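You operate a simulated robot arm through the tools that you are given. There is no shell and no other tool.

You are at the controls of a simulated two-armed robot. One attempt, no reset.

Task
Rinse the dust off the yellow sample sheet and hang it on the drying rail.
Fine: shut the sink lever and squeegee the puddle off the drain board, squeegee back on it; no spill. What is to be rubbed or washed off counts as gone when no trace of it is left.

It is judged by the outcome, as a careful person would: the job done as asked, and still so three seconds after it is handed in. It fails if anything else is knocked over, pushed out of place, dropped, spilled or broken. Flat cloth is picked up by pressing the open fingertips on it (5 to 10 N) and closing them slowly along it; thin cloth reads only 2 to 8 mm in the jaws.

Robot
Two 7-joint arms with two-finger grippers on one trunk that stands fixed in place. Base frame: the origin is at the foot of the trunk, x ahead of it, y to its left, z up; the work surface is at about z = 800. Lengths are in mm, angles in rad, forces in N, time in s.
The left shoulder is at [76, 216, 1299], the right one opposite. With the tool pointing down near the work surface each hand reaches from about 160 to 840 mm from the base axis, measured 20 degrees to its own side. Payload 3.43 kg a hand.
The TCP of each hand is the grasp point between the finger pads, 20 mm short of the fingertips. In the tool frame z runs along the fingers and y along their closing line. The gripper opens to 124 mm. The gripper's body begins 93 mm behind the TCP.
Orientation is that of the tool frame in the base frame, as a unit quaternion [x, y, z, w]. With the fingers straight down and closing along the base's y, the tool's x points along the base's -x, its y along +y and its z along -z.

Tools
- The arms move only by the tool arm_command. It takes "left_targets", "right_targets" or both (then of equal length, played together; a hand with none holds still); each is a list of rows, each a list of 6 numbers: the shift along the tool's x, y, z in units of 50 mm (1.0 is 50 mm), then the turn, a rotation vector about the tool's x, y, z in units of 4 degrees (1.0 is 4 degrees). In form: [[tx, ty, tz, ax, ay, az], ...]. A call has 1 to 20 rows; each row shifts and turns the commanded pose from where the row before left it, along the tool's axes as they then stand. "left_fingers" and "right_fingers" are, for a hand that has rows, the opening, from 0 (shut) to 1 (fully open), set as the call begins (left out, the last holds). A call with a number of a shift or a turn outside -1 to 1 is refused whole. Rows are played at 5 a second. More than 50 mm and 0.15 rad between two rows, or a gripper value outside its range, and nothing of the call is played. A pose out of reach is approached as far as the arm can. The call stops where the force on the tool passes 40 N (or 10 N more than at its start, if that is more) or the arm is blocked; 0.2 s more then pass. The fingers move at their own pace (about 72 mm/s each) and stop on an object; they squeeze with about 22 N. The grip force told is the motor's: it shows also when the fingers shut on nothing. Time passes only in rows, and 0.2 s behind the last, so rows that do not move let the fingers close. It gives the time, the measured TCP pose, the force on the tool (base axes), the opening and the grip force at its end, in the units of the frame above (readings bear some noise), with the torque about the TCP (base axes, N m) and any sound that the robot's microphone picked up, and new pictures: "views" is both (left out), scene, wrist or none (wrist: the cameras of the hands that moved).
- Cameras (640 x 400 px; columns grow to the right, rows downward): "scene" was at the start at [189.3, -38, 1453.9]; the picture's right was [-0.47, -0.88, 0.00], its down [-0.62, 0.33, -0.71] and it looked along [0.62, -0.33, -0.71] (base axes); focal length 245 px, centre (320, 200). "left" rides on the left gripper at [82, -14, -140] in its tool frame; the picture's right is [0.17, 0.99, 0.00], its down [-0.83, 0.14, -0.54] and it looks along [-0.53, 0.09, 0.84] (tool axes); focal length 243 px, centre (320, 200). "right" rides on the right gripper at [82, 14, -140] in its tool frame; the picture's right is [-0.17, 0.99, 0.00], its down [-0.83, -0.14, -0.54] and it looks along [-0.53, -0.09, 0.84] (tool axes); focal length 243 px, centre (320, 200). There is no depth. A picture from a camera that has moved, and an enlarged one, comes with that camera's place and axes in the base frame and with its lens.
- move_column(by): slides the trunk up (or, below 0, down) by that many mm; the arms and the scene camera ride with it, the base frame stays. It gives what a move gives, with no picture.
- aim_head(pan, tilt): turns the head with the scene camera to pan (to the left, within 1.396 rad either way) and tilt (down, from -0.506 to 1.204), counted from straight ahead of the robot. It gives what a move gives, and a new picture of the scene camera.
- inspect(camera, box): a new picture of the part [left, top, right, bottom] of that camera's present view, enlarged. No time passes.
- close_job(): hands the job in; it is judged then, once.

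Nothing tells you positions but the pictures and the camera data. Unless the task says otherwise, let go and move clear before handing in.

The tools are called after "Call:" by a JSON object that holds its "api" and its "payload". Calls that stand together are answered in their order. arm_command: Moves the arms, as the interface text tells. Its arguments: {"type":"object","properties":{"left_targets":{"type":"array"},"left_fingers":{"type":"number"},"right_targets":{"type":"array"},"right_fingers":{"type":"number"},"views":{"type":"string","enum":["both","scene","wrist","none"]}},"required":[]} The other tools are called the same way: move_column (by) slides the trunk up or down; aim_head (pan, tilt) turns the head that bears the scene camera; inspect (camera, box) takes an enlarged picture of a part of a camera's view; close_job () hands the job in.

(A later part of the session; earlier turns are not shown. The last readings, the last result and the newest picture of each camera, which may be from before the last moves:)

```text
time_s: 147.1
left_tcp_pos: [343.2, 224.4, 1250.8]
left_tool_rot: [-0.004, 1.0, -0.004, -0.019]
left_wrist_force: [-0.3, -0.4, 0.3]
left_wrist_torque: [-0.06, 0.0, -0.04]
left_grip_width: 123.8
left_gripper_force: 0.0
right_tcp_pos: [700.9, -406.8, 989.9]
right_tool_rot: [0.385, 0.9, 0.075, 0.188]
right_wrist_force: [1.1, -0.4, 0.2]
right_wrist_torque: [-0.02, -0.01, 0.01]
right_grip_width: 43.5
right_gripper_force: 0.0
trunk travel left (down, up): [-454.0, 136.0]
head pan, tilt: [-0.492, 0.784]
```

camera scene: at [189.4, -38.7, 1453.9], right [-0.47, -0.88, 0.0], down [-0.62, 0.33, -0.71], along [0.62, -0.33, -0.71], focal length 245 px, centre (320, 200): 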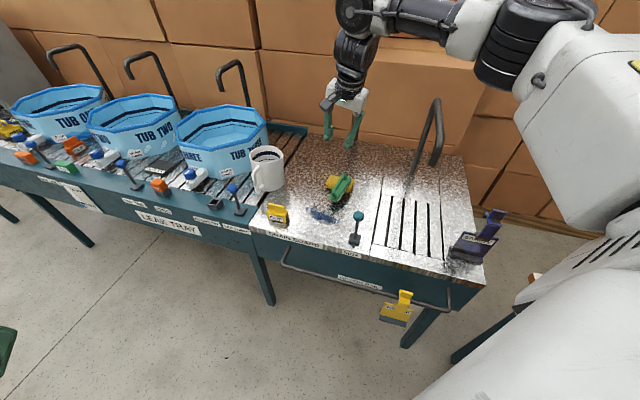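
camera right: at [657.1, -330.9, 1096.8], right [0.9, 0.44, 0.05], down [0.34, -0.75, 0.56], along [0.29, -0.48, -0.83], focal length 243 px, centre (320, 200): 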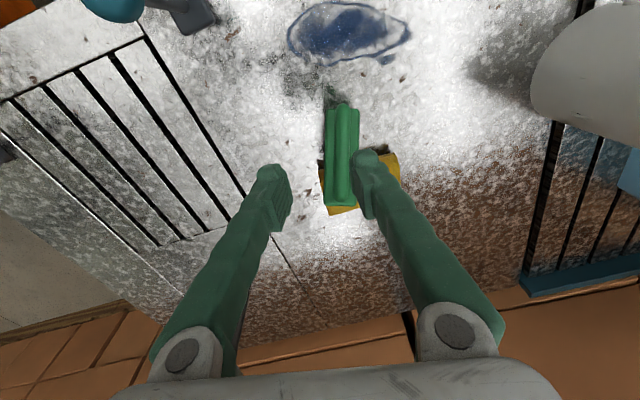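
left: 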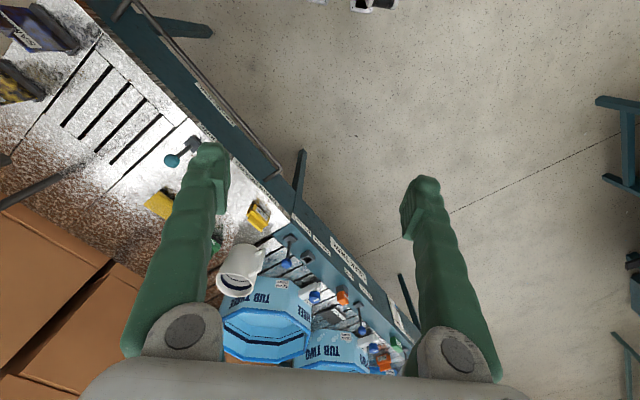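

Call:
{"api": "arm_command", "payload": {"right_targets": [[0.425, 0.588, 0.348, 0, 0, 0], [0.425, 0.588, 0.348, 0, 0, 0], [0.425, 0.588, 0.348, 0, 0, 0], [0.425, 0.588, 0.348, 0, 0, 0], [0, 0, 0, 0, 0, 0]], "views": "both"}}

```text
time_s: 148.3
left_tcp_pos: [342.8, 224.9, 1250.6]
left_tool_rot: [-0.004, 1.0, -0.003, -0.019]
left_wrist_force: [-0.3, 0.0, -0.9]
left_wrist_torque: [0.02, -0.01, -0.02]
left_grip_width: 123.9
left_gripper_force: 0.0
right_tcp_pos: [760.1, -311.7, 950.5]
right_tool_rot: [0.383, 0.902, 0.076, 0.187]
right_wrist_force: [-0.1, 0.3, 0.2]
right_wrist_torque: [0.02, 0.01, 0.01]
right_grip_width: 43.4
right_gripper_force: 0.0
right hand out of reach, approached as far as the arm can: row 1, 2, 3, 4
trunk travel left (down, up): [-454.0, 136.0]
head pan, tilt: [-0.492, 0.784]
camera scene: at [189.3, -37.7, 1453.9], right [-0.47, -0.88, 0.0], down [-0.62, 0.33, -0.71], along [0.62, -0.33, -0.71], focal length 245 px, centre (320, 200)
camera right: at [661.5, -240.8, 1059.0], right [0.76, 0.57, 0.32], down [0.22, -0.69, 0.69], along [0.61, -0.45, -0.65], focal length 243 px, centre (320, 200)
```

scene: 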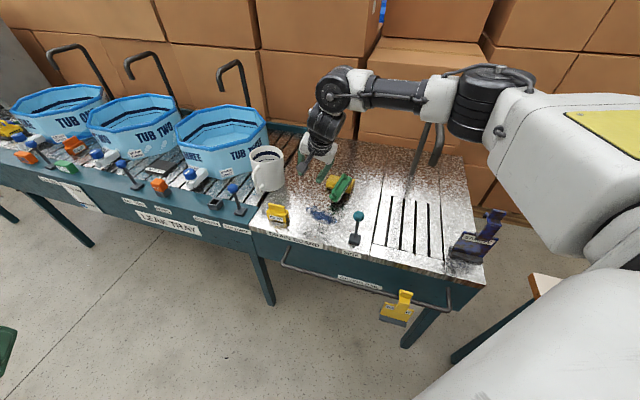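
right: 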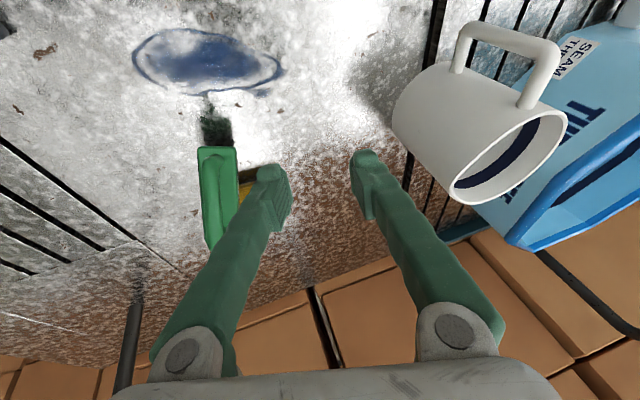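

The reach model is now clear: the wrist must stay within a circle centred to the right. I'll return above the squeegee with a suitable tilted orientation matched to its leaning bar.

Call:
{"api": "arm_command", "payload": {"right_targets": [[-0.3, -0.552, -0.15, 0, 0, 0], [-0.3, -0.552, -0.15, 0, 0, 0], [-0.3, -0.552, -0.15, 0, 0, 0], [0, 0, 0, -0.58, -0.75, 0.833], [0, 0, 0, -0.58, -0.75, 0.833], [0, 0, 0, -0.58, -0.75, 0.833], [0, 0, 0, 0, 0, 0]], "views": "both"}}

Call:
{"api": "inspect", "payload": {"camera": "right", "box": [220, 60, 420, 260]}}

Call:
{"api": "inspect", "payload": {"camera": "scene", "box": [290, 110, 390, 230]}}

```text
time_s: 149.9
left_tcp_pos: [344.3, 223.8, 1250.4]
left_tool_rot: [-0.005, 1.0, -0.003, -0.019]
left_wrist_force: [-1.1, -0.1, -0.1]
left_wrist_torque: [-0.01, -0.01, -0.02]
left_grip_width: 124.1
left_gripper_force: 0.1
right_tcp_pos: [758.5, -443.6, 963.5]
right_tool_rot: [0.45, 0.843, 0.116, 0.272]
right_wrist_force: [0.1, -0.1, 0.3]
right_wrist_torque: [0.0, 0.03, 0.0]
right_grip_width: 43.3
right_gripper_force: 0.0
right hand out of reach, approached as far as the arm can: row 5, 6
trunk travel left (down, up): [-454.0, 136.0]
head pan, tilt: [-0.492, 0.784]
camera scene: at [189.4, -37.9, 1453.9], right [-0.47, -0.88, 0.0], down [-0.62, 0.33, -0.71], along [0.62, -0.33, -0.71], focal length 245 px, centre (320, 200)
camera right: at [652.1, -359.3, 1053.8], right [0.76, 0.42, 0.49], down [-0.03, -0.74, 0.68], along [0.65, -0.53, -0.55], focal length 243 px, centre (320, 200)
```

scene: 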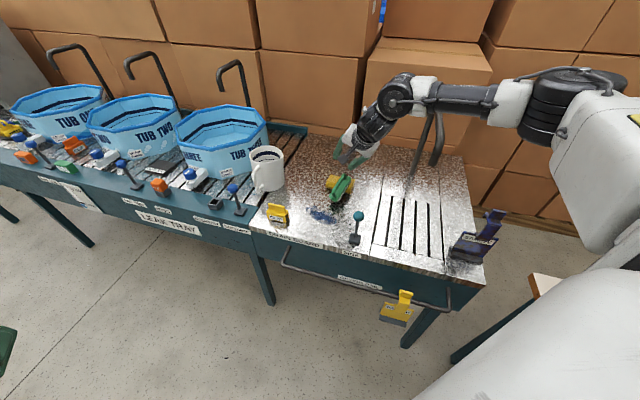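
right: 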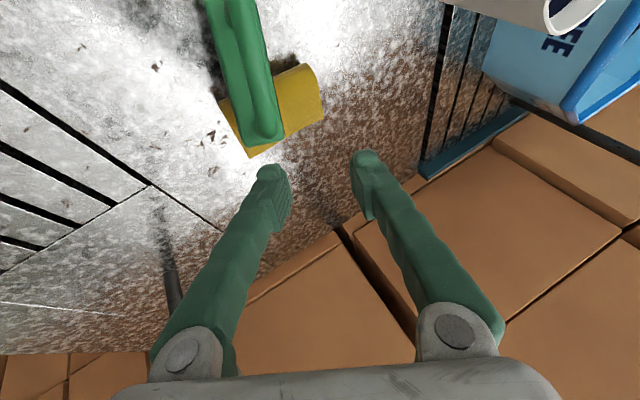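

```text
2.00 times, centred on (320, 160) of right
camera zoom: at [652.1, -359.3, 1053.8], right [0.76, 0.42, 0.49], down [-0.03, -0.74, 0.68], along [0.65, -0.53, -0.55], focal length 485 px, centre (320, 280)
```

zoom: 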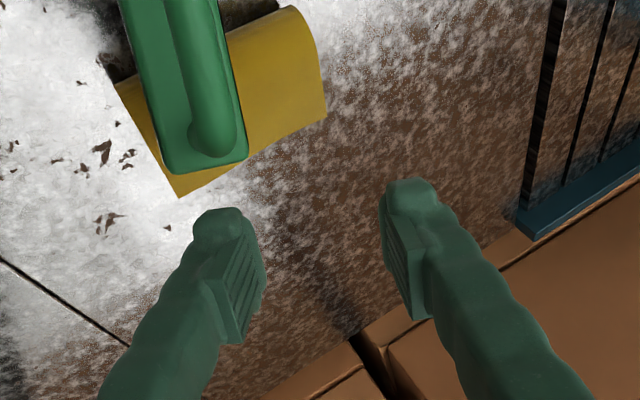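

```text
3.33 times, centred on (340, 170) of scene
camera zoom: at [189.4, -37.9, 1453.9], right [-0.47, -0.88, 0.0], down [-0.62, 0.33, -0.71], along [0.62, -0.33, -0.71], focal length 816 px, centre (253, 300)
```

zoom: 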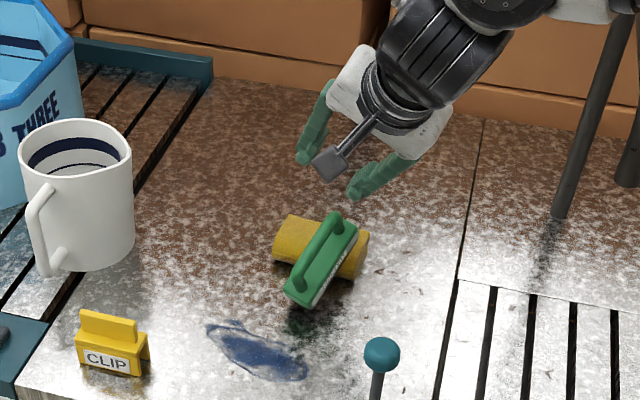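

The squeegee bar needs the other wrist branch, since this yaw is at the joint limit. I'll spin the hand the other way, −180° about its own axis, which gives the same closing line well inside the limits.

Call:
{"api": "arm_command", "payload": {"right_targets": [[0, 0, -0.4, 0, 0, -1], [0, 0, -0.4, 0, 0, -1], [0, 0, 0, 0, 0, -1], [0, 0, 0, 0, 0, -1], [0, 0, 0, 0, 0, -1], [0, 0, 0, 0, 0, -1], [0, 0, 0, 0, 0, -1], [0, 0, 0, 0, 0, -1], [0, 0, 0, 0, 0, -1], [0, 0, 0, 0, 0, -1], [0, 0, 0, 0, 0, -1], [0, 0, 0, 0, 0, -1], [0, 0, 0, 0, 0, -1], [0, 0, 0, 0, 0, -1], [0, 0, 0, 0, 0, -1], [0, 0, 0, 0, 0, -1], [0, 0, 0, 0, 0, -1], [0, 0, 0, 0, 0, -1], [0, 0, 0, 0, 0, -1], [0, 0, 0, 0, 0, -1]], "views": "none"}}

Call:
{"api": "arm_command", "payload": {"right_targets": [[0, 0, 0, 0, 0, -1], [0, 0, 0, 0, 0, -1], [0, 0, 0, 0, 0, -1], [0, 0, 0, 0, 0, -1], [0, 0, 0, 0, 0, -1], [0, 0, 0, 0, 0, -1], [0, 0, 0, 0, 0, -1], [0, 0, 0, 0, 0, -1], [0, 0, 0, 0, 0, -1], [0, 0, 0, 0, 0, -1], [0, 0, 0, 0, 0, -1], [0, 0, 0, 0, 0, -1]], "views": "none"}}

Call:
{"api": "arm_command", "payload": {"right_targets": [[0, 0, 0, 0, 0, -1], [0, 0, 0, 0, 0, -1], [0, 0, 0, 0, 0, -1], [0, 0, 0, 0, 0, -1], [0, 0, 0, 0, 0, -1], [0, 0, 0, 0, 0, -1], [0, 0, 0, 0, 0, -1], [0, 0, 0, 0, 0, -1], [0, 0, 0, 0, 0, -1], [0, 0, 0, 0, 0, -1], [0, 0, 0, 0, 0, -1], [0, 0, 0, 0, 0, -1], [0, 0, 0, 0, 0, -1], [0, 0, 0, 0, 0, 0]], "views": "both"}}

```text
time_s: 154.1
left_tcp_pos: [343.0, 223.8, 1250.6]
left_tool_rot: [-0.005, 1.0, -0.004, -0.018]
left_wrist_force: [-0.1, -0.1, 0.3]
left_wrist_torque: [-0.02, 0.03, 0.01]
left_grip_width: 123.9
left_gripper_force: 0.1
right_tcp_pos: [733.9, -440.7, 995.7]
right_tool_rot: [-0.193, 0.935, -0.087, 0.283]
right_wrist_force: [-0.3, 0.6, -0.1]
right_wrist_torque: [-0.03, -0.02, 0.0]
right_grip_width: 43.3
right_gripper_force: 0.1
trunk travel left (down, up): [-454.0, 136.0]
head pan, tilt: [-0.492, 0.784]
```

```text
time_s: 156.7
left_tcp_pos: [343.1, 224.0, 1250.4]
left_tool_rot: [-0.005, 1.0, -0.003, -0.019]
left_wrist_force: [-0.3, 0.1, 0.2]
left_wrist_torque: [-0.05, 0.02, -0.04]
left_grip_width: 124.1
left_gripper_force: 0.1
right_tcp_pos: [735.2, -439.2, 997.4]
right_tool_rot: [-0.557, 0.776, -0.195, 0.223]
right_wrist_force: [0.1, -1.0, 0.2]
right_wrist_torque: [0.01, -0.02, -0.03]
right_grip_width: 43.4
right_gripper_force: 0.0
trunk travel left (down, up): [-454.0, 136.0]
head pan, tilt: [-0.492, 0.784]
```

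```text
time_s: 159.7
left_tcp_pos: [343.0, 223.8, 1250.6]
left_tool_rot: [-0.004, 1.0, -0.003, -0.019]
left_wrist_force: [0.3, -0.1, -0.1]
left_wrist_torque: [-0.03, 0.01, -0.03]
left_grip_width: 123.9
left_gripper_force: 0.0
right_tcp_pos: [733.7, -439.8, 995.7]
right_tool_rot: [0.84, -0.454, 0.272, -0.116]
right_wrist_force: [-0.3, -1.1, 0.8]
right_wrist_torque: [0.0, 0.0, -0.01]
right_grip_width: 43.6
right_gripper_force: 0.0
trunk travel left (down, up): [-454.0, 136.0]
head pan, tilt: [-0.492, 0.784]
camera scene: at [189.3, -38.0, 1453.9], right [-0.47, -0.88, 0.0], down [-0.62, 0.33, -0.71], along [0.62, -0.33, -0.71], focal length 245 px, centre (320, 200)
camera right: at [681.5, -507.0, 1133.7], right [-0.76, -0.42, -0.49], down [-0.57, 0.79, 0.21], along [0.3, 0.44, -0.84], focal length 243 px, centre (320, 200)
```

scene: 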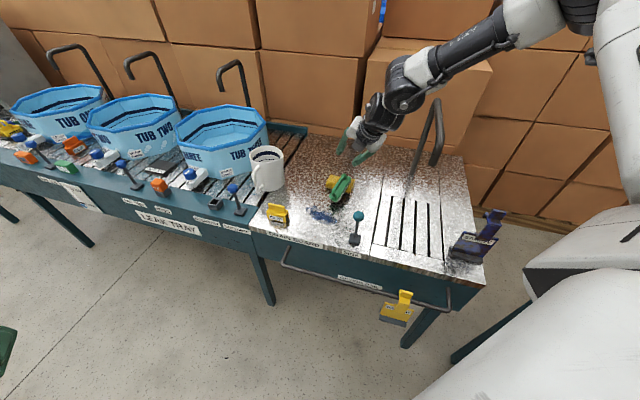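
right: 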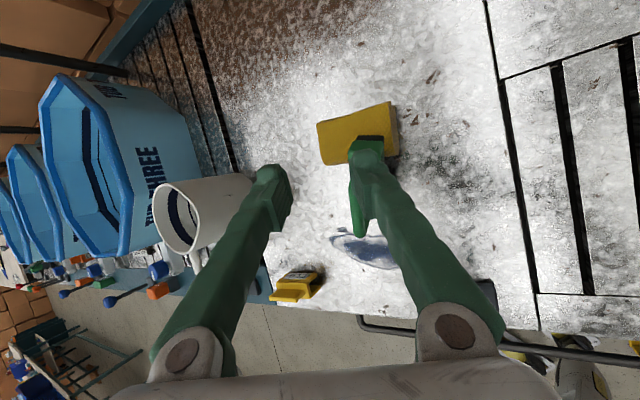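

The spin worked and the arm posture is better now. Moving to line up with the squeegee's bar, whose centre I estimate at (722,-397,900).

Call:
{"api": "arm_command", "payload": {"right_targets": [[-0.5, 0.17, 0, 0, 0, 0], [-0.5, 0.17, 0, 0, 0, 0], [-0.486, 0.18, 0, 0, 0, 0], [0, 0, 0, 0, 0, 0]], "views": "both"}}

Call:
{"api": "inspect", "payload": {"camera": "right", "box": [220, 60, 420, 260]}}

Call:
{"api": "inspect", "payload": {"camera": "scene", "box": [290, 110, 390, 230]}}

```text
time_s: 160.7
left_tcp_pos: [342.9, 225.3, 1251.1]
left_tool_rot: [-0.005, 1.0, -0.002, -0.018]
left_wrist_force: [-0.2, -0.6, 0.2]
left_wrist_torque: [0.01, -0.02, -0.02]
left_grip_width: 123.9
left_gripper_force: 0.1
right_tcp_pos: [685.7, -393.4, 959.6]
right_tool_rot: [0.84, -0.454, 0.273, -0.115]
right_wrist_force: [-0.8, 0.5, -0.1]
right_wrist_torque: [-0.03, 0.03, 0.0]
right_grip_width: 43.4
right_gripper_force: 0.0
trunk travel left (down, up): [-454.0, 136.0]
head pan, tilt: [-0.492, 0.784]
camera scene: at [189.2, -38.1, 1453.9], right [-0.47, -0.88, 0.0], down [-0.62, 0.33, -0.71], along [0.62, -0.33, -0.71], focal length 245 px, centre (320, 200)
camera right: at [632.6, -460.4, 1095.8], right [-0.76, -0.42, -0.49], down [-0.57, 0.79, 0.21], along [0.3, 0.44, -0.84], focal length 243 px, centre (320, 200)
```

scene: 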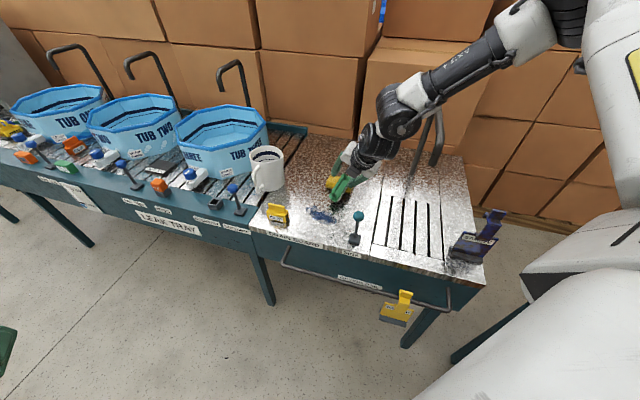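
right: 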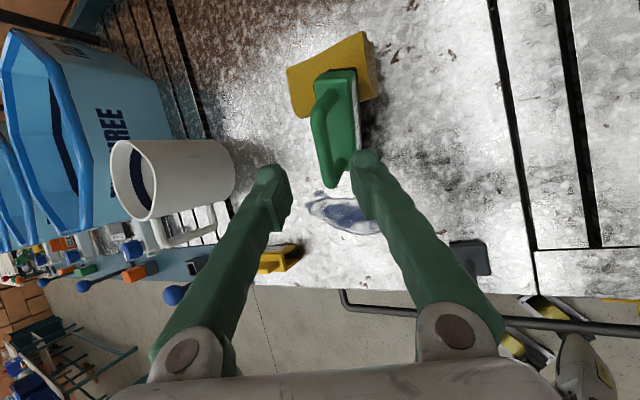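

```text
2.00 times, centred on (320, 160) of right
camera zoom: at [632.6, -460.4, 1095.8], right [-0.76, -0.42, -0.49], down [-0.57, 0.79, 0.21], along [0.3, 0.44, -0.84], focal length 485 px, centre (320, 280)
```

zoom: 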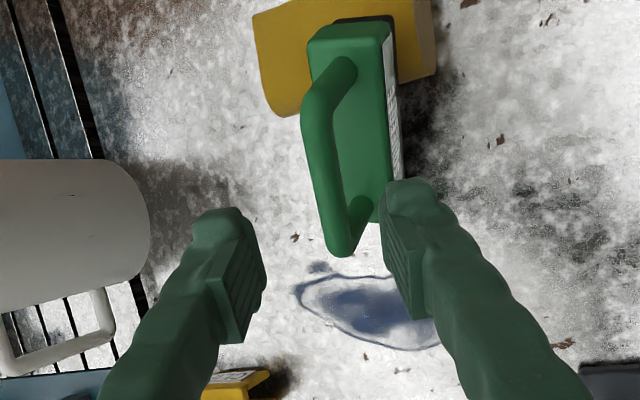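

```text
3.33 times, centred on (340, 170) of scene
camera zoom: at [189.2, -38.1, 1453.9], right [-0.47, -0.88, 0.0], down [-0.62, 0.33, -0.71], along [0.62, -0.33, -0.71], focal length 816 px, centre (253, 300)
```

zoom: 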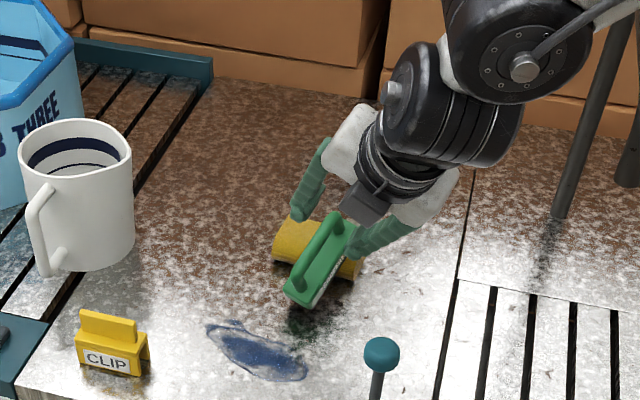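

Well aligned and in reach. Advancing along the tool axis onto the bar.

Call:
{"api": "arm_command", "payload": {"right_targets": [[0.022, 0.027, 0.44, 0, 0, 0], [0.022, 0.027, 0.44, 0, 0, 0], [0.022, 0.027, 0.44, 0, 0, 0], [0, 0, 0, 0, 0, 0]], "views": "wrist"}}

Call:
{"api": "inspect", "payload": {"camera": "right", "box": [220, 60, 420, 260]}}

Call:
{"api": "inspect", "payload": {"camera": "scene", "box": [290, 110, 390, 230]}}

```text
time_s: 161.7
left_tcp_pos: [343.0, 224.0, 1250.7]
left_tool_rot: [-0.004, 1.0, -0.003, -0.019]
left_wrist_force: [0.8, -0.2, -0.1]
left_wrist_torque: [0.01, -0.03, 0.04]
left_grip_width: 124.1
left_gripper_force: 0.1
right_tcp_pos: [717.9, -401.1, 903.0]
right_tool_rot: [0.84, -0.454, 0.273, -0.115]
right_wrist_force: [0.3, -0.5, 0.3]
right_wrist_torque: [0.0, 0.01, 0.05]
right_grip_width: 43.5
right_gripper_force: 0.0
trunk travel left (down, up): [-454.0, 136.0]
head pan, tilt: [-0.492, 0.784]
camera right: at [666.2, -467.8, 1040.7], right [-0.76, -0.42, -0.49], down [-0.57, 0.79, 0.21], along [0.3, 0.44, -0.84], focal length 243 px, centre (320, 200)
```

right: 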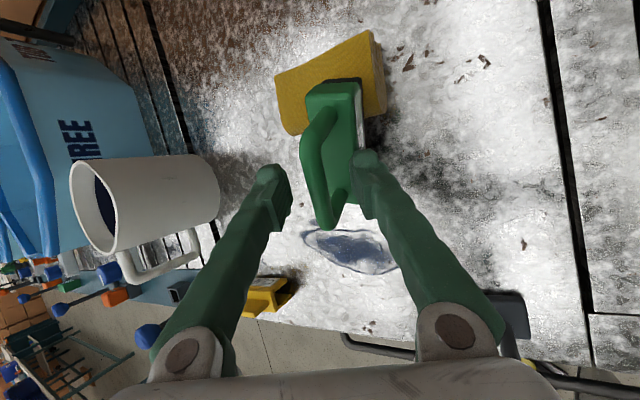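

```text
2.00 times, centred on (320, 160) of right
camera zoom: at [666.2, -467.8, 1040.7], right [-0.76, -0.42, -0.49], down [-0.57, 0.79, 0.21], along [0.3, 0.44, -0.84], focal length 485 px, centre (320, 280)
```

zoom: 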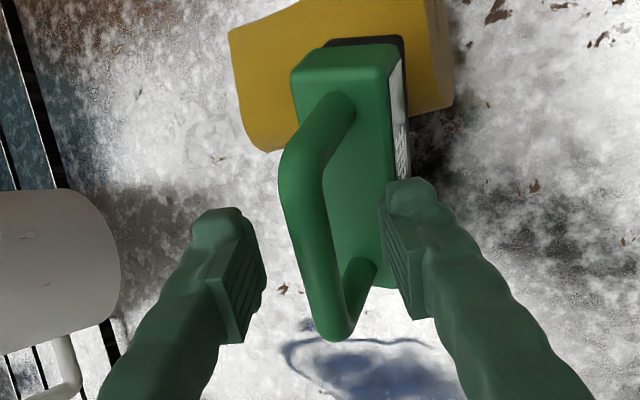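

```text
3.33 times, centred on (340, 170) of scene
camera zoom: at [189.0, -38.0, 1454.0], right [-0.47, -0.88, 0.0], down [-0.62, 0.33, -0.71], along [0.62, -0.33, -0.71], focal length 816 px, centre (253, 300)
```

zoom: 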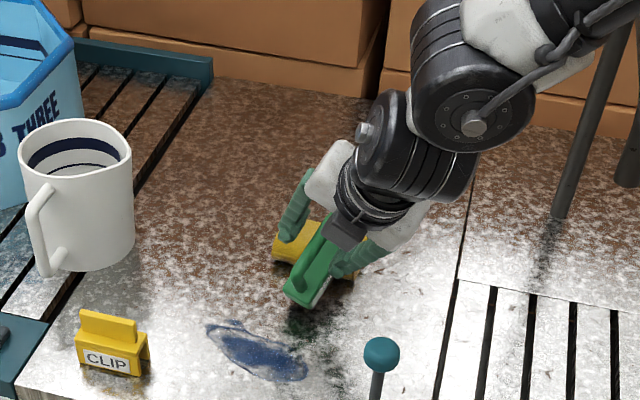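

The bar's apparent width suggests it is still some 15–20 mm deeper, which also explains the earlier slip. I'll advance further for a deep grip.

Call:
{"api": "arm_command", "payload": {"right_targets": [[0, -0.03, 0.16, 0, 0, 0], [0, -0.02, 0.16, 0, 0, 0], [0, 0, 0, 0, 0, 0]], "views": "wrist"}}

Call:
{"api": "inspect", "payload": {"camera": "right", "box": [220, 60, 420, 260]}}

```text
time_s: 162.5
left_tcp_pos: [343.4, 223.9, 1249.9]
left_tool_rot: [-0.004, 1.0, -0.002, -0.019]
left_wrist_force: [0.5, -0.4, 0.3]
left_wrist_torque: [0.0, 0.02, 0.01]
left_grip_width: 124.1
left_gripper_force: 0.1
right_tcp_pos: [730.9, -400.7, 892.0]
right_tool_rot: [0.84, -0.455, 0.273, -0.115]
right_wrist_force: [-0.1, -0.1, -0.5]
right_wrist_torque: [0.0, -0.01, 0.01]
right_grip_width: 43.5
right_gripper_force: 0.2
trunk travel left (down, up): [-454.0, 136.0]
head pan, tilt: [-0.492, 0.784]
camera right: at [677.3, -467.6, 1028.7], right [-0.76, -0.42, -0.49], down [-0.57, 0.79, 0.21], along [0.3, 0.44, -0.84], focal length 243 px, centre (320, 200)
```

right: 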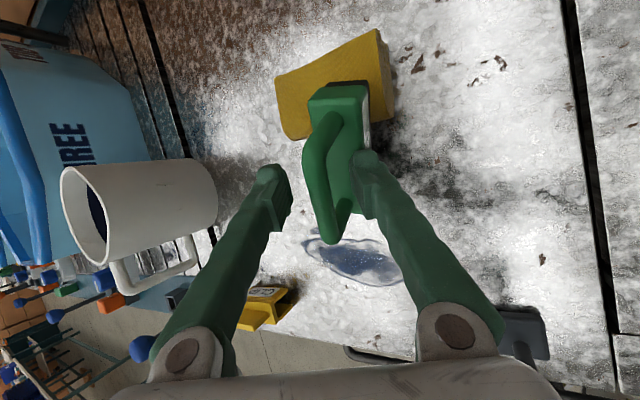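

```text
2.00 times, centred on (320, 160) of right
camera zoom: at [677.3, -467.6, 1028.7], right [-0.76, -0.42, -0.49], down [-0.57, 0.79, 0.21], along [0.3, 0.44, -0.84], focal length 485 px, centre (320, 280)
```

zoom: 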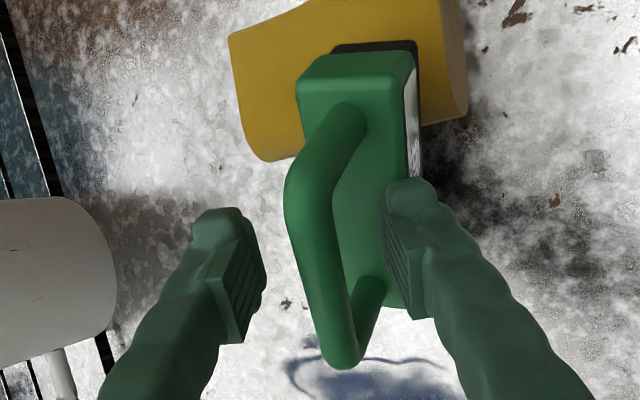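

The bar now sits at pad depth and centred. Closing.

Call:
{"api": "arm_command", "payload": {"right_targets": [[0, 0, 0, 0, 0, 0], [0, 0, 0, 0, 0, 0], [0, 0, 0, 0, 0, 0], [0, 0, 0, 0, 0, 0], [0, 0, 0, 0, 0, 0]], "right_fingers": 0.0, "views": "wrist"}}

Call:
{"api": "inspect", "payload": {"camera": "right", "box": [220, 60, 420, 260]}}

Call:
{"api": "inspect", "payload": {"camera": "scene", "box": [290, 110, 390, 230]}}

```text
time_s: 163.7
left_tcp_pos: [342.9, 223.1, 1250.1]
left_tool_rot: [-0.003, 1.0, -0.002, -0.019]
left_wrist_force: [0.1, -0.4, 0.5]
left_wrist_torque: [0.0, 0.02, 0.01]
left_grip_width: 123.9
left_gripper_force: 0.1
right_tcp_pos: [730.7, -401.1, 891.5]
right_tool_rot: [0.84, -0.454, 0.273, -0.116]
right_wrist_force: [0.6, 0.7, 0.5]
right_wrist_torque: [0.04, 0.03, 0.01]
right_grip_width: 5.9
right_gripper_force: 22.5
trunk travel left (down, up): [-454.0, 136.0]
head pan, tilt: [-0.492, 0.784]
camera right: at [677.5, -467.7, 1028.5], right [-0.76, -0.42, -0.49], down [-0.57, 0.79, 0.21], along [0.3, 0.44, -0.84], focal length 243 px, centre (320, 200)
```

right: 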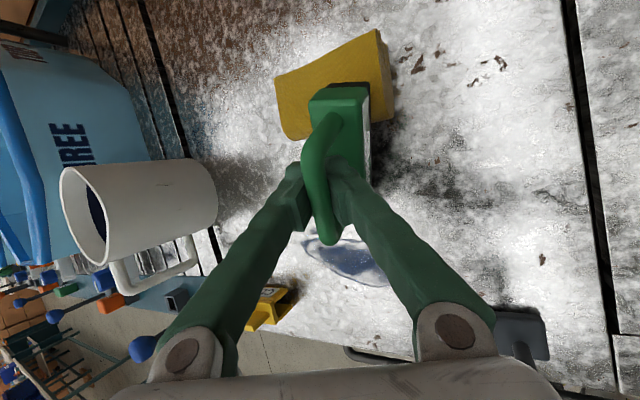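

```text
2.00 times, centred on (320, 160) of right
camera zoom: at [677.5, -467.7, 1028.5], right [-0.76, -0.42, -0.49], down [-0.57, 0.79, 0.21], along [0.3, 0.44, -0.84], focal length 485 px, centre (320, 280)
```

zoom: 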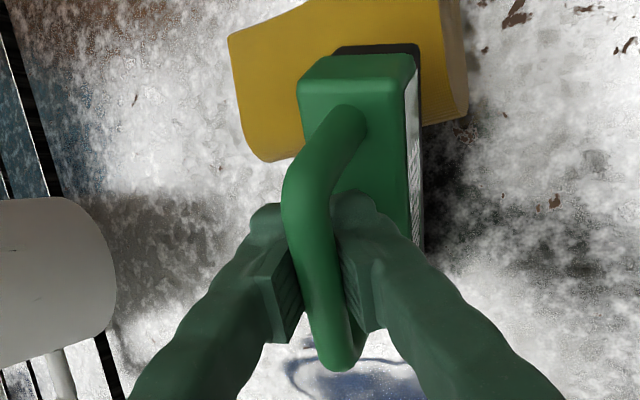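

```text
3.33 times, centred on (340, 170) of scene
camera zoom: at [189.4, -38.1, 1453.9], right [-0.47, -0.88, 0.0], down [-0.62, 0.33, -0.71], along [0.62, -0.33, -0.71], focal length 816 px, centre (253, 300)
```

zoom: 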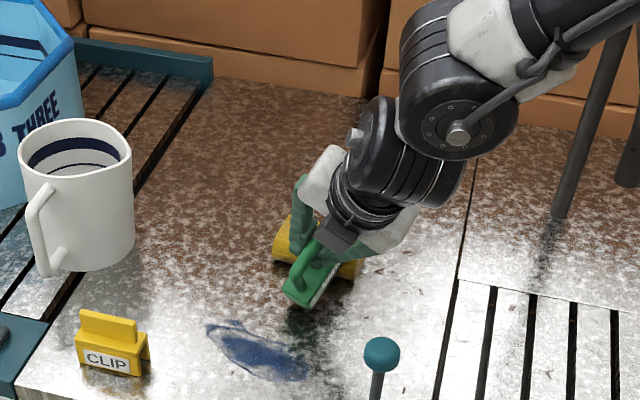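

Only 5.9 mm in the jaws, so the bar sits above the pads and I went too deep. I'll reopen slightly, back out about 15 mm and close again.

Call:
{"api": "arm_command", "payload": {"right_targets": [[0, 0, 0, 0, 0, 0], [0, 0, 0, 0, 0, 0], [0, 0, -0.15, 0, 0, 0], [0, 0, -0.14, 0, 0, 0], [0, 0, 0, 0, 0, 0]], "right_fingers": 0.3, "views": "none"}}

Call:
{"api": "inspect", "payload": {"camera": "right", "box": [270, 100, 370, 250]}}

Call:
{"api": "arm_command", "payload": {"right_targets": [[0, 0, 0, 0, 0, 0], [0, 0, 0, 0, 0, 0], [0, 0, 0, 0, 0, 0], [0, 0, 0, 0, 0, 0], [0, 0, 0, 0, 0, 0]], "right_fingers": 0.0, "views": "wrist"}}

Call:
{"api": "inspect", "payload": {"camera": "right", "box": [270, 100, 370, 250]}}

```text
time_s: 164.9
left_tcp_pos: [342.9, 224.7, 1250.4]
left_tool_rot: [-0.005, 1.0, -0.003, -0.019]
left_wrist_force: [0.3, 0.0, -0.2]
left_wrist_torque: [-0.02, -0.03, 0.01]
left_grip_width: 124.0
left_gripper_force: 0.0
right_tcp_pos: [722.7, -399.8, 903.1]
right_tool_rot: [0.84, -0.454, 0.272, -0.116]
right_wrist_force: [-0.5, -0.3, 0.3]
right_wrist_torque: [0.03, 0.03, -0.01]
right_grip_width: 37.5
right_gripper_force: 0.1
trunk travel left (down, up): [-454.0, 136.0]
head pan, tilt: [-0.492, 0.784]
```

```text
2.67 times, centred on (320, 175) of right
camera zoom: at [669.7, -466.8, 1040.3], right [-0.76, -0.42, -0.49], down [-0.57, 0.79, 0.21], along [0.3, 0.44, -0.84], focal length 647 px, centre (320, 267)
```

zoom: 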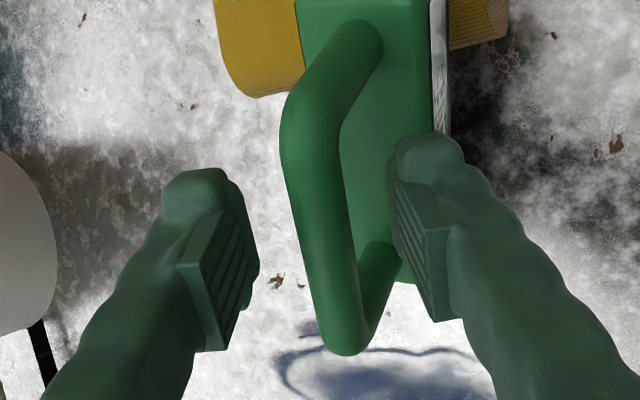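

```text
time_s: 166.1
left_tcp_pos: [342.6, 222.7, 1251.3]
left_tool_rot: [-0.005, 1.0, -0.003, -0.02]
left_wrist_force: [0.3, 0.6, -0.3]
left_wrist_torque: [-0.01, -0.02, -0.01]
left_grip_width: 124.0
left_gripper_force: 0.1
right_tcp_pos: [721.9, -400.4, 902.6]
right_tool_rot: [0.84, -0.454, 0.273, -0.115]
right_wrist_force: [0.6, 0.0, 0.2]
right_wrist_torque: [0.02, 0.0, 0.04]
right_grip_width: 11.4
right_gripper_force: 21.6
trunk travel left (down, up): [-454.0, 136.0]
head pan, tilt: [-0.492, 0.784]
camera right: at [669.5, -466.8, 1040.3], right [-0.76, -0.42, -0.49], down [-0.57, 0.79, 0.21], along [0.3, 0.44, -0.84], focal length 243 px, centre (320, 200)
```

right: 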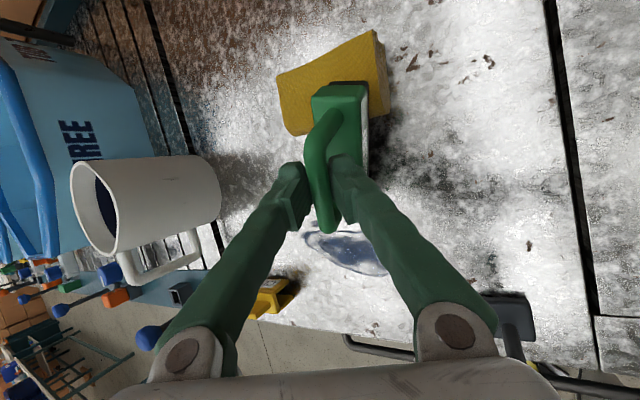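

```text
2.67 times, centred on (320, 175) of right
camera zoom: at [669.5, -466.8, 1040.3], right [-0.76, -0.42, -0.49], down [-0.57, 0.79, 0.21], along [0.3, 0.44, -0.84], focal length 647 px, centre (320, 267)
```

zoom: 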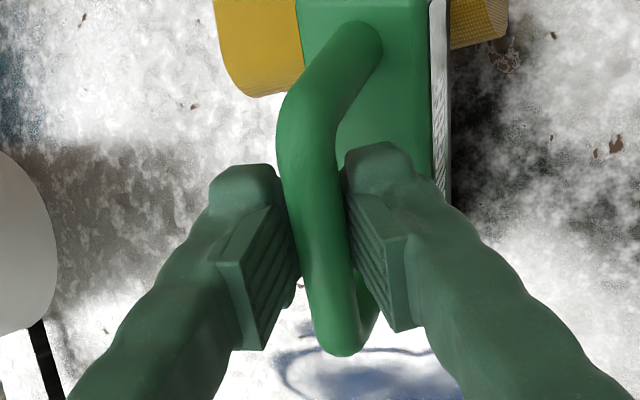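

Call:
{"api": "arm_command", "payload": {"right_targets": [[0, 0, 0, 0, 0, 0], [0, 0, -0.1, 0, 0, 0], [0, 0, 0, 0, 0, 0]], "right_fingers": 0.2, "views": "none"}}

Call:
{"api": "arm_command", "payload": {"right_targets": [[0, 0, 0, 0, 0, 0], [0, 0, 0, 0, 0, 0], [0, 0, 0, 0, 0, 0]], "right_fingers": 0.0, "views": "none"}}

Call:
{"api": "inspect", "payload": {"camera": "right", "box": [270, 100, 370, 250]}}

```text
time_s: 166.9
left_tcp_pos: [343.2, 224.0, 1250.0]
left_tool_rot: [-0.005, 1.0, -0.003, -0.019]
left_wrist_force: [0.7, -0.6, 0.2]
left_wrist_torque: [0.0, -0.02, 0.02]
left_grip_width: 123.9
left_gripper_force: 0.1
right_tcp_pos: [718.8, -400.8, 907.0]
right_tool_rot: [0.84, -0.455, 0.273, -0.115]
right_wrist_force: [-0.3, 0.2, 0.5]
right_wrist_torque: [0.01, -0.03, 0.02]
right_grip_width: 24.9
right_gripper_force: 0.1
trunk travel left (down, up): [-454.0, 136.0]
head pan, tilt: [-0.492, 0.784]
```

```text
time_s: 167.7
left_tcp_pos: [342.8, 224.8, 1251.1]
left_tool_rot: [-0.005, 1.0, -0.002, -0.019]
left_wrist_force: [-0.5, 0.0, -0.8]
left_wrist_torque: [0.0, 0.0, 0.03]
left_grip_width: 124.3
left_gripper_force: 0.0
right_tcp_pos: [718.8, -400.7, 906.8]
right_tool_rot: [0.84, -0.454, 0.272, -0.116]
right_wrist_force: [-0.1, 0.1, -0.8]
right_wrist_torque: [0.02, 0.02, -0.01]
right_grip_width: 12.7
right_gripper_force: 22.1
trunk travel left (down, up): [-454.0, 136.0]
head pan, tilt: [-0.492, 0.784]
```

```text
2.67 times, centred on (320, 175) of right
camera zoom: at [667.0, -467.0, 1044.1], right [-0.76, -0.42, -0.49], down [-0.57, 0.79, 0.21], along [0.3, 0.44, -0.84], focal length 647 px, centre (320, 267)
```

zoom: 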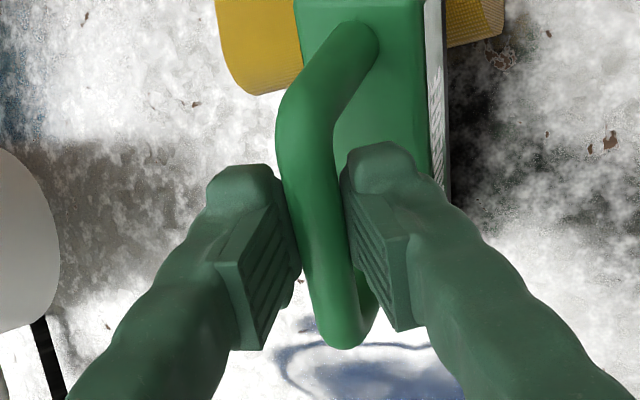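

A firm 12.7 mm on the bar. Lifting slightly off the sponge and checking that the grip holds.

Call:
{"api": "arm_command", "payload": {"right_targets": [[0.06, -0.077, -0.144, 0, 0, 0], [0.06, -0.077, -0.144, 0, 0, 0], [0.06, -0.077, -0.144, 0, 0, 0], [0.06, -0.077, -0.144, 0, 0, 0], [0, 0, 0, 0, 0, 0], [0, 0, 0, 0, 0, 0]], "views": "both"}}

Call:
{"api": "inspect", "payload": {"camera": "scene", "box": [290, 110, 390, 230]}}

```text
time_s: 169.1
left_tcp_pos: [343.4, 224.0, 1251.1]
left_tool_rot: [-0.004, 1.0, -0.003, -0.019]
left_wrist_force: [0.1, -0.8, 0.9]
left_wrist_torque: [0.02, 0.01, -0.03]
left_grip_width: 124.0
left_gripper_force: 0.1
right_tcp_pos: [719.9, -401.3, 941.9]
right_tool_rot: [0.84, -0.454, 0.272, -0.115]
right_wrist_force: [-1.0, 0.1, -1.7]
right_wrist_torque: [0.04, 0.0, 0.0]
right_grip_width: 12.7
right_gripper_force: 22.4
trunk travel left (down, up): [-454.0, 136.0]
head pan, tilt: [-0.492, 0.784]
camera scene: at [189.4, -38.1, 1453.9], right [-0.47, -0.88, 0.0], down [-0.62, 0.33, -0.71], along [0.62, -0.33, -0.71], focal length 245 px, centre (320, 200)
camera right: at [666.8, -467.0, 1078.5], right [-0.76, -0.42, -0.49], down [-0.57, 0.79, 0.21], along [0.3, 0.44, -0.84], focal length 243 px, centre (320, 200)
```

scene: 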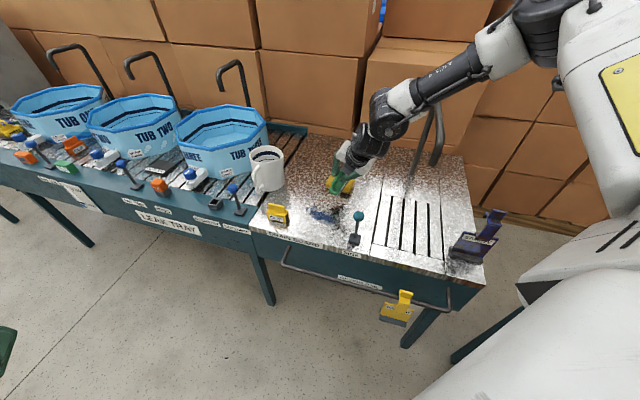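
right: 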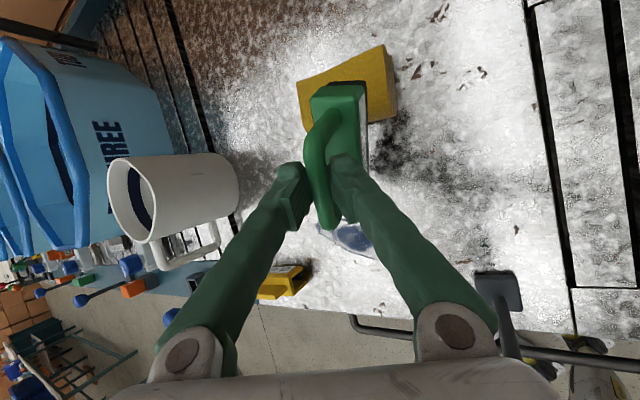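

```text
3.33 times, centred on (340, 170) of scene
camera zoom: at [189.4, -38.1, 1453.9], right [-0.47, -0.88, 0.0], down [-0.62, 0.33, -0.71], along [0.62, -0.33, -0.71], focal length 816 px, centre (253, 300)
```

zoom: 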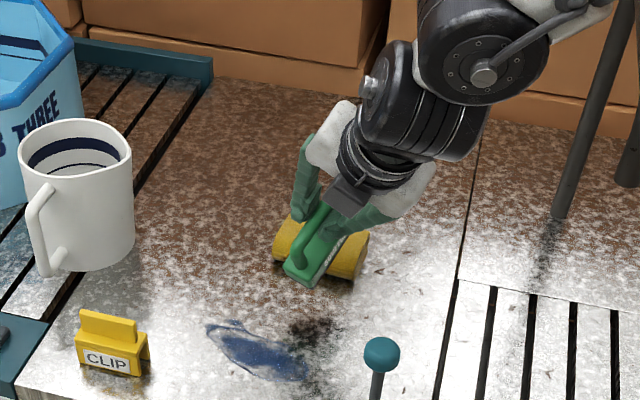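

The grip is stable. Moving it clear of the sponge, then levelling the squeegee and aligning its bar with the depth direction.

Call:
{"api": "arm_command", "payload": {"right_targets": [[-0.403, 0.045, -0.195, 0, 0, 0], [-0.403, 0.045, -0.195, 0, 0, 0], [0, 0, 0, 0.035, -0.68, 0.38], [0, 0, 0, 0.035, -0.68, 0.38], [0, 0, 0, 0.035, -0.68, 0.38], [0, 0, 0, 0.035, -0.68, 0.38], [0, 0, 0, 0.035, -0.68, 0.38], [0, 0, 0, 0.035, -0.68, 0.38], [0, 0, 0, 0, -0.4, -0.72], [0, 0, 0, 0, -0.4, -0.72], [0, 0, 0, 0, -0.4, -0.72], [0, 0, 0, 0, -0.4, -0.72], [0, 0, 0, 0, -0.4, -0.72], [0, 0, 0, 0, 0, 0]], "views": "both"}}

Call:
{"api": "inspect", "payload": {"camera": "scene", "box": [290, 110, 390, 230]}}

Call:
{"api": "inspect", "payload": {"camera": "right", "box": [240, 60, 400, 260]}}

```text
time_s: 172.1
left_tcp_pos: [342.5, 224.6, 1250.9]
left_tool_rot: [-0.004, 1.0, -0.003, -0.019]
left_wrist_force: [0.4, 0.4, 0.3]
left_wrist_torque: [-0.01, -0.02, 0.01]
left_grip_width: 124.2
left_gripper_force: 0.0
right_tcp_pos: [688.0, -368.1, 942.7]
right_tool_rot: [0.895, -0.372, 0.11, -0.221]
right_wrist_force: [-0.6, -0.3, -1.9]
right_wrist_torque: [-0.04, -0.01, -0.01]
right_grip_width: 12.6
right_gripper_force: 22.2
trunk travel left (down, up): [-454.0, 136.0]
head pan, tilt: [-0.492, 0.784]
camera scene: at [189.4, -38.1, 1453.9], right [-0.47, -0.88, 0.0], down [-0.62, 0.33, -0.71], along [0.62, -0.33, -0.71], focal length 245 px, centre (320, 200)
camera right: at [685.6, -477.6, 1060.0], right [-0.72, -0.5, -0.48], down [-0.69, 0.51, 0.51], along [-0.01, 0.7, -0.72], focal length 243 px, centre (320, 200)
```

scene: 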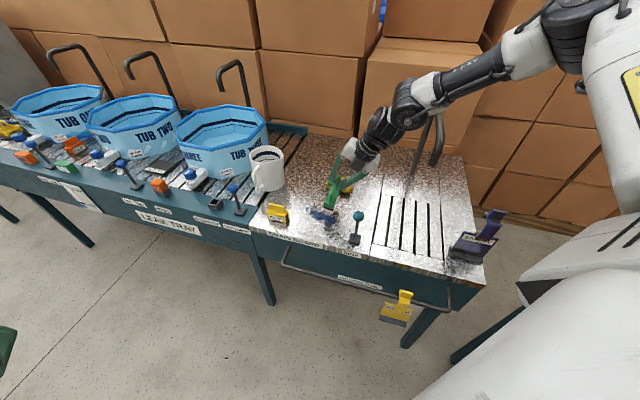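
right: 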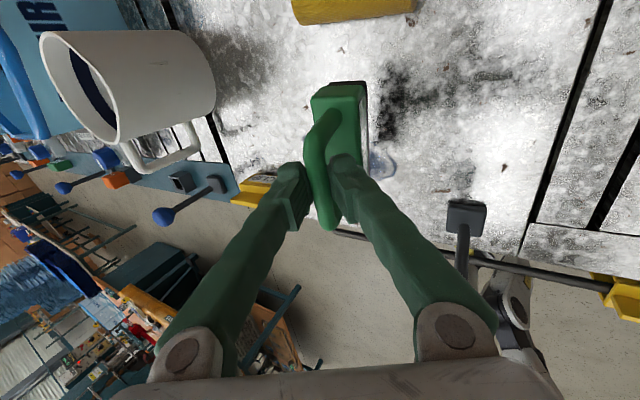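

```text
3.33 times, centred on (340, 170) of scene
camera zoom: at [189.4, -38.1, 1453.9], right [-0.47, -0.88, 0.0], down [-0.62, 0.33, -0.71], along [0.62, -0.33, -0.71], focal length 816 px, centre (253, 300)
```

zoom: 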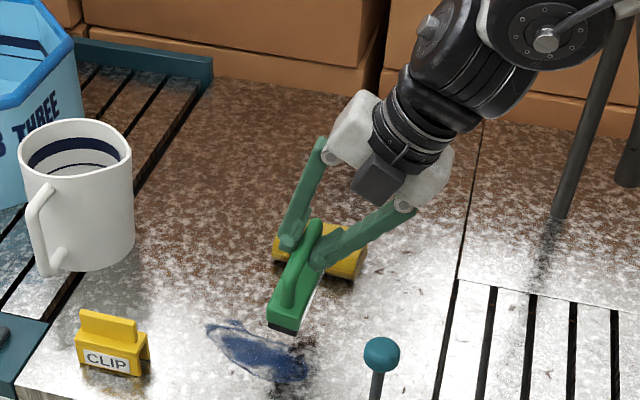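

```text
2.00 times, centred on (320, 160) of right
camera zoom: at [685.6, -477.6, 1060.0], right [-0.72, -0.5, -0.48], down [-0.69, 0.51, 0.51], along [-0.01, 0.7, -0.72], focal length 485 px, centre (320, 280)
```

zoom: 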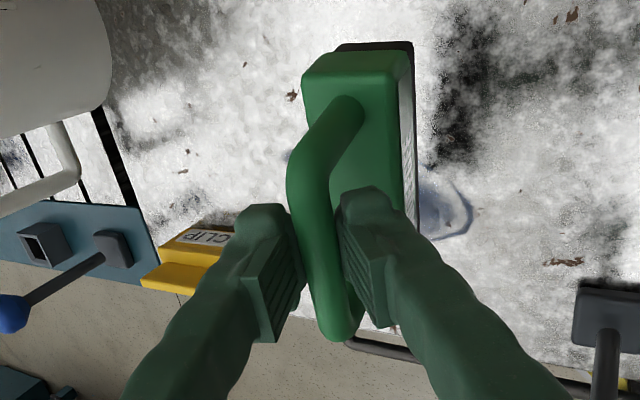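

The squeegee is level and its bar runs along the depth direction. Moving to the far side of the puddle, still raised.

Call:
{"api": "arm_command", "payload": {"right_targets": [[-0.153, -0.45, 0.398, 0, 0, 0], [-0.153, -0.45, 0.398, 0, 0, 0], [-0.153, -0.45, 0.398, 0, 0, 0], [-0.153, -0.45, 0.398, 0, 0, 0], [0, 0, 0, 0, 0, 0]], "views": "both"}}

Call:
{"api": "inspect", "payload": {"camera": "scene", "box": [280, 120, 380, 240]}}

Call:
{"api": "inspect", "payload": {"camera": "right", "box": [240, 60, 480, 260]}}

```text
time_s: 173.3
left_tcp_pos: [342.9, 224.8, 1251.2]
left_tool_rot: [-0.004, 1.0, -0.003, -0.018]
left_wrist_force: [-0.7, 0.3, -0.1]
left_wrist_torque: [0.02, 0.01, -0.03]
left_grip_width: 123.9
left_gripper_force: 0.1
right_tcp_pos: [751.7, -264.5, 915.2]
right_tool_rot: [0.894, -0.373, 0.112, -0.22]
right_wrist_force: [-0.9, -0.2, -1.6]
right_wrist_torque: [-0.02, 0.0, -0.01]
right_grip_width: 12.7
right_gripper_force: 21.9
trunk travel left (down, up): [-454.0, 136.0]
head pan, tilt: [-0.492, 0.784]
camera scene: at [188.6, -38.2, 1454.0], right [-0.47, -0.88, 0.0], down [-0.62, 0.33, -0.71], along [0.62, -0.33, -0.71], focal length 245 px, centre (320, 200)
camera right: at [748.9, -374.4, 1033.2], right [-0.73, -0.5, -0.48], down [-0.69, 0.51, 0.51], along [-0.01, 0.7, -0.72], focal length 243 px, centre (320, 200)
```

scene: 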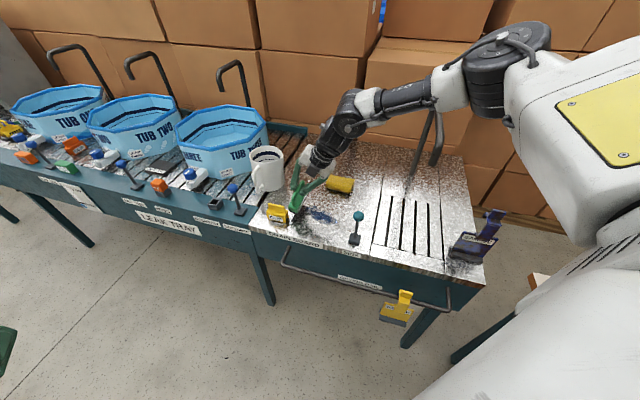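
right: 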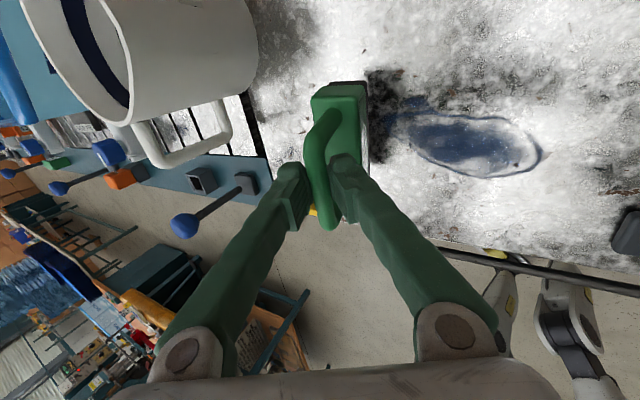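

```text
3.33 times, centred on (330, 180) of scene
camera zoom: at [188.6, -38.2, 1454.0], right [-0.47, -0.88, 0.0], down [-0.62, 0.33, -0.71], along [0.62, -0.33, -0.71], focal length 816 px, centre (287, 267)
```

zoom: 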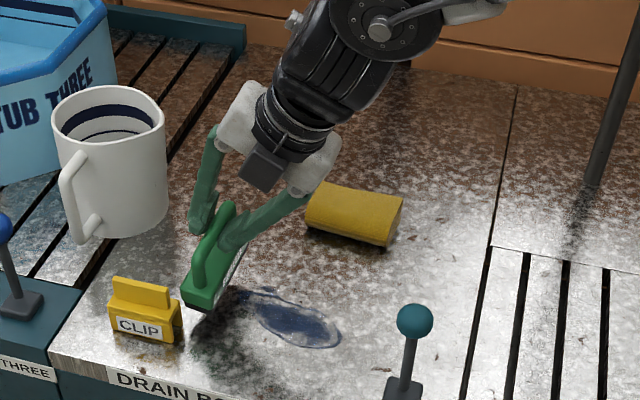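

```text
2.00 times, centred on (360, 160) of right
camera zoom: at [748.9, -374.4, 1033.2], right [-0.73, -0.5, -0.48], down [-0.69, 0.51, 0.51], along [-0.01, 0.7, -0.72], focal length 485 px, centre (240, 280)
```

zoom: 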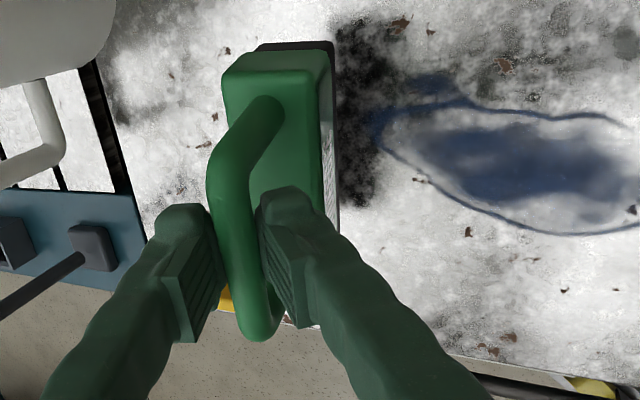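

The squeegee is just beyond the puddle's far end and covers its width. Lowering the blade to the board gently.

Call:
{"api": "arm_command", "payload": {"right_targets": [[-0.008, 0.12, 0.22, 0, 0, 0], [-0.008, 0.12, 0.22, 0, 0, 0], [0, 0, 0, 0, 0, 0]], "views": "none"}}

Call:
{"api": "arm_command", "payload": {"right_targets": [[-0.001, 0.029, 0.053, 0, 0, 0], [0, 0, 0, 0, 0, 0]], "views": "wrist"}}

Call:
{"api": "inspect", "payload": {"camera": "scene", "box": [280, 150, 360, 240]}}

```text
time_s: 174.1
left_tcp_pos: [341.7, 225.7, 1251.5]
left_tool_rot: [-0.004, 1.0, -0.004, -0.018]
left_wrist_force: [-0.4, 0.4, 0.2]
left_wrist_torque: [0.0, 0.02, -0.03]
left_grip_width: 124.0
left_gripper_force: 0.1
right_tcp_pos: [755.4, -263.6, 895.9]
right_tool_rot: [0.893, -0.373, 0.117, -0.225]
right_wrist_force: [10.1, -3.6, 31.3]
right_wrist_torque: [0.61, 0.09, -0.16]
right_grip_width: 12.6
right_gripper_force: 22.2
trunk travel left (down, up): [-454.0, 136.0]
head pan, tilt: [-0.492, 0.784]
```

```text
time_s: 174.7
left_tcp_pos: [342.7, 224.6, 1249.8]
left_tool_rot: [-0.006, 1.0, -0.004, -0.02]
left_wrist_force: [-0.1, -1.0, -0.1]
left_wrist_torque: [0.01, 0.01, 0.01]
left_grip_width: 124.0
left_gripper_force: 0.1
right_tcp_pos: [759.0, -262.4, 895.3]
right_tool_rot: [0.892, -0.372, 0.118, -0.228]
right_wrist_force: [-1.5, 0.7, 11.8]
right_wrist_torque: [0.59, 0.46, 0.14]
right_grip_width: 12.8
right_gripper_force: 21.8
trunk travel left (down, up): [-454.0, 136.0]
head pan, tilt: [-0.492, 0.784]
stopped in row 2 (right hand): the force on the tool passed its limit at 43 N (the readings are from after the stop); the commanded pose is now the measured one
camera right: at [753.8, -373.1, 1012.6], right [-0.72, -0.49, -0.49], down [-0.7, 0.51, 0.5], along [0.0, 0.7, -0.71], focal length 243 px, centre (320, 200)
```

right: 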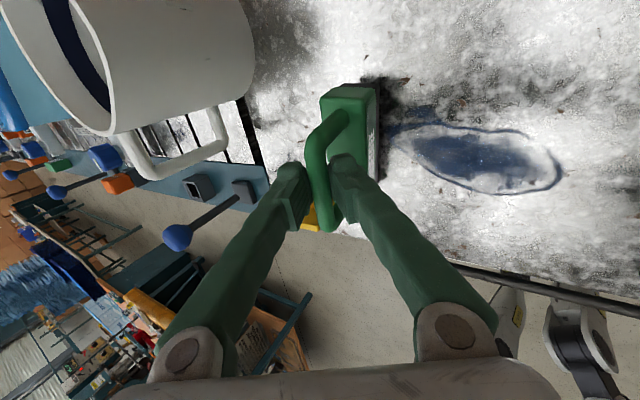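

```text
4.44 times, centred on (320, 195) of scene
camera zoom: at [189.6, -37.9, 1453.4], right [-0.47, -0.88, 0.0], down [-0.62, 0.33, -0.71], along [0.62, -0.33, -0.71], focal length 1088 px, centre (320, 222)
```

zoom: 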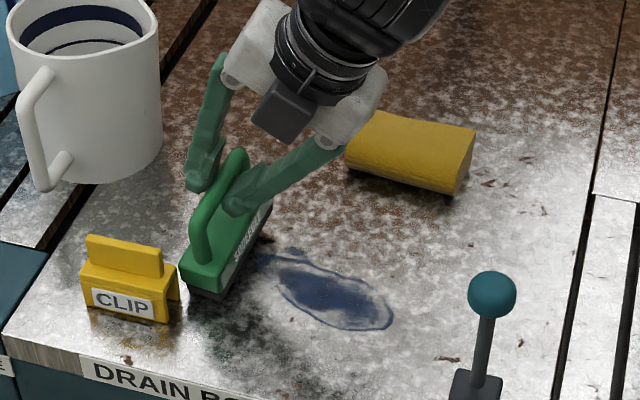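

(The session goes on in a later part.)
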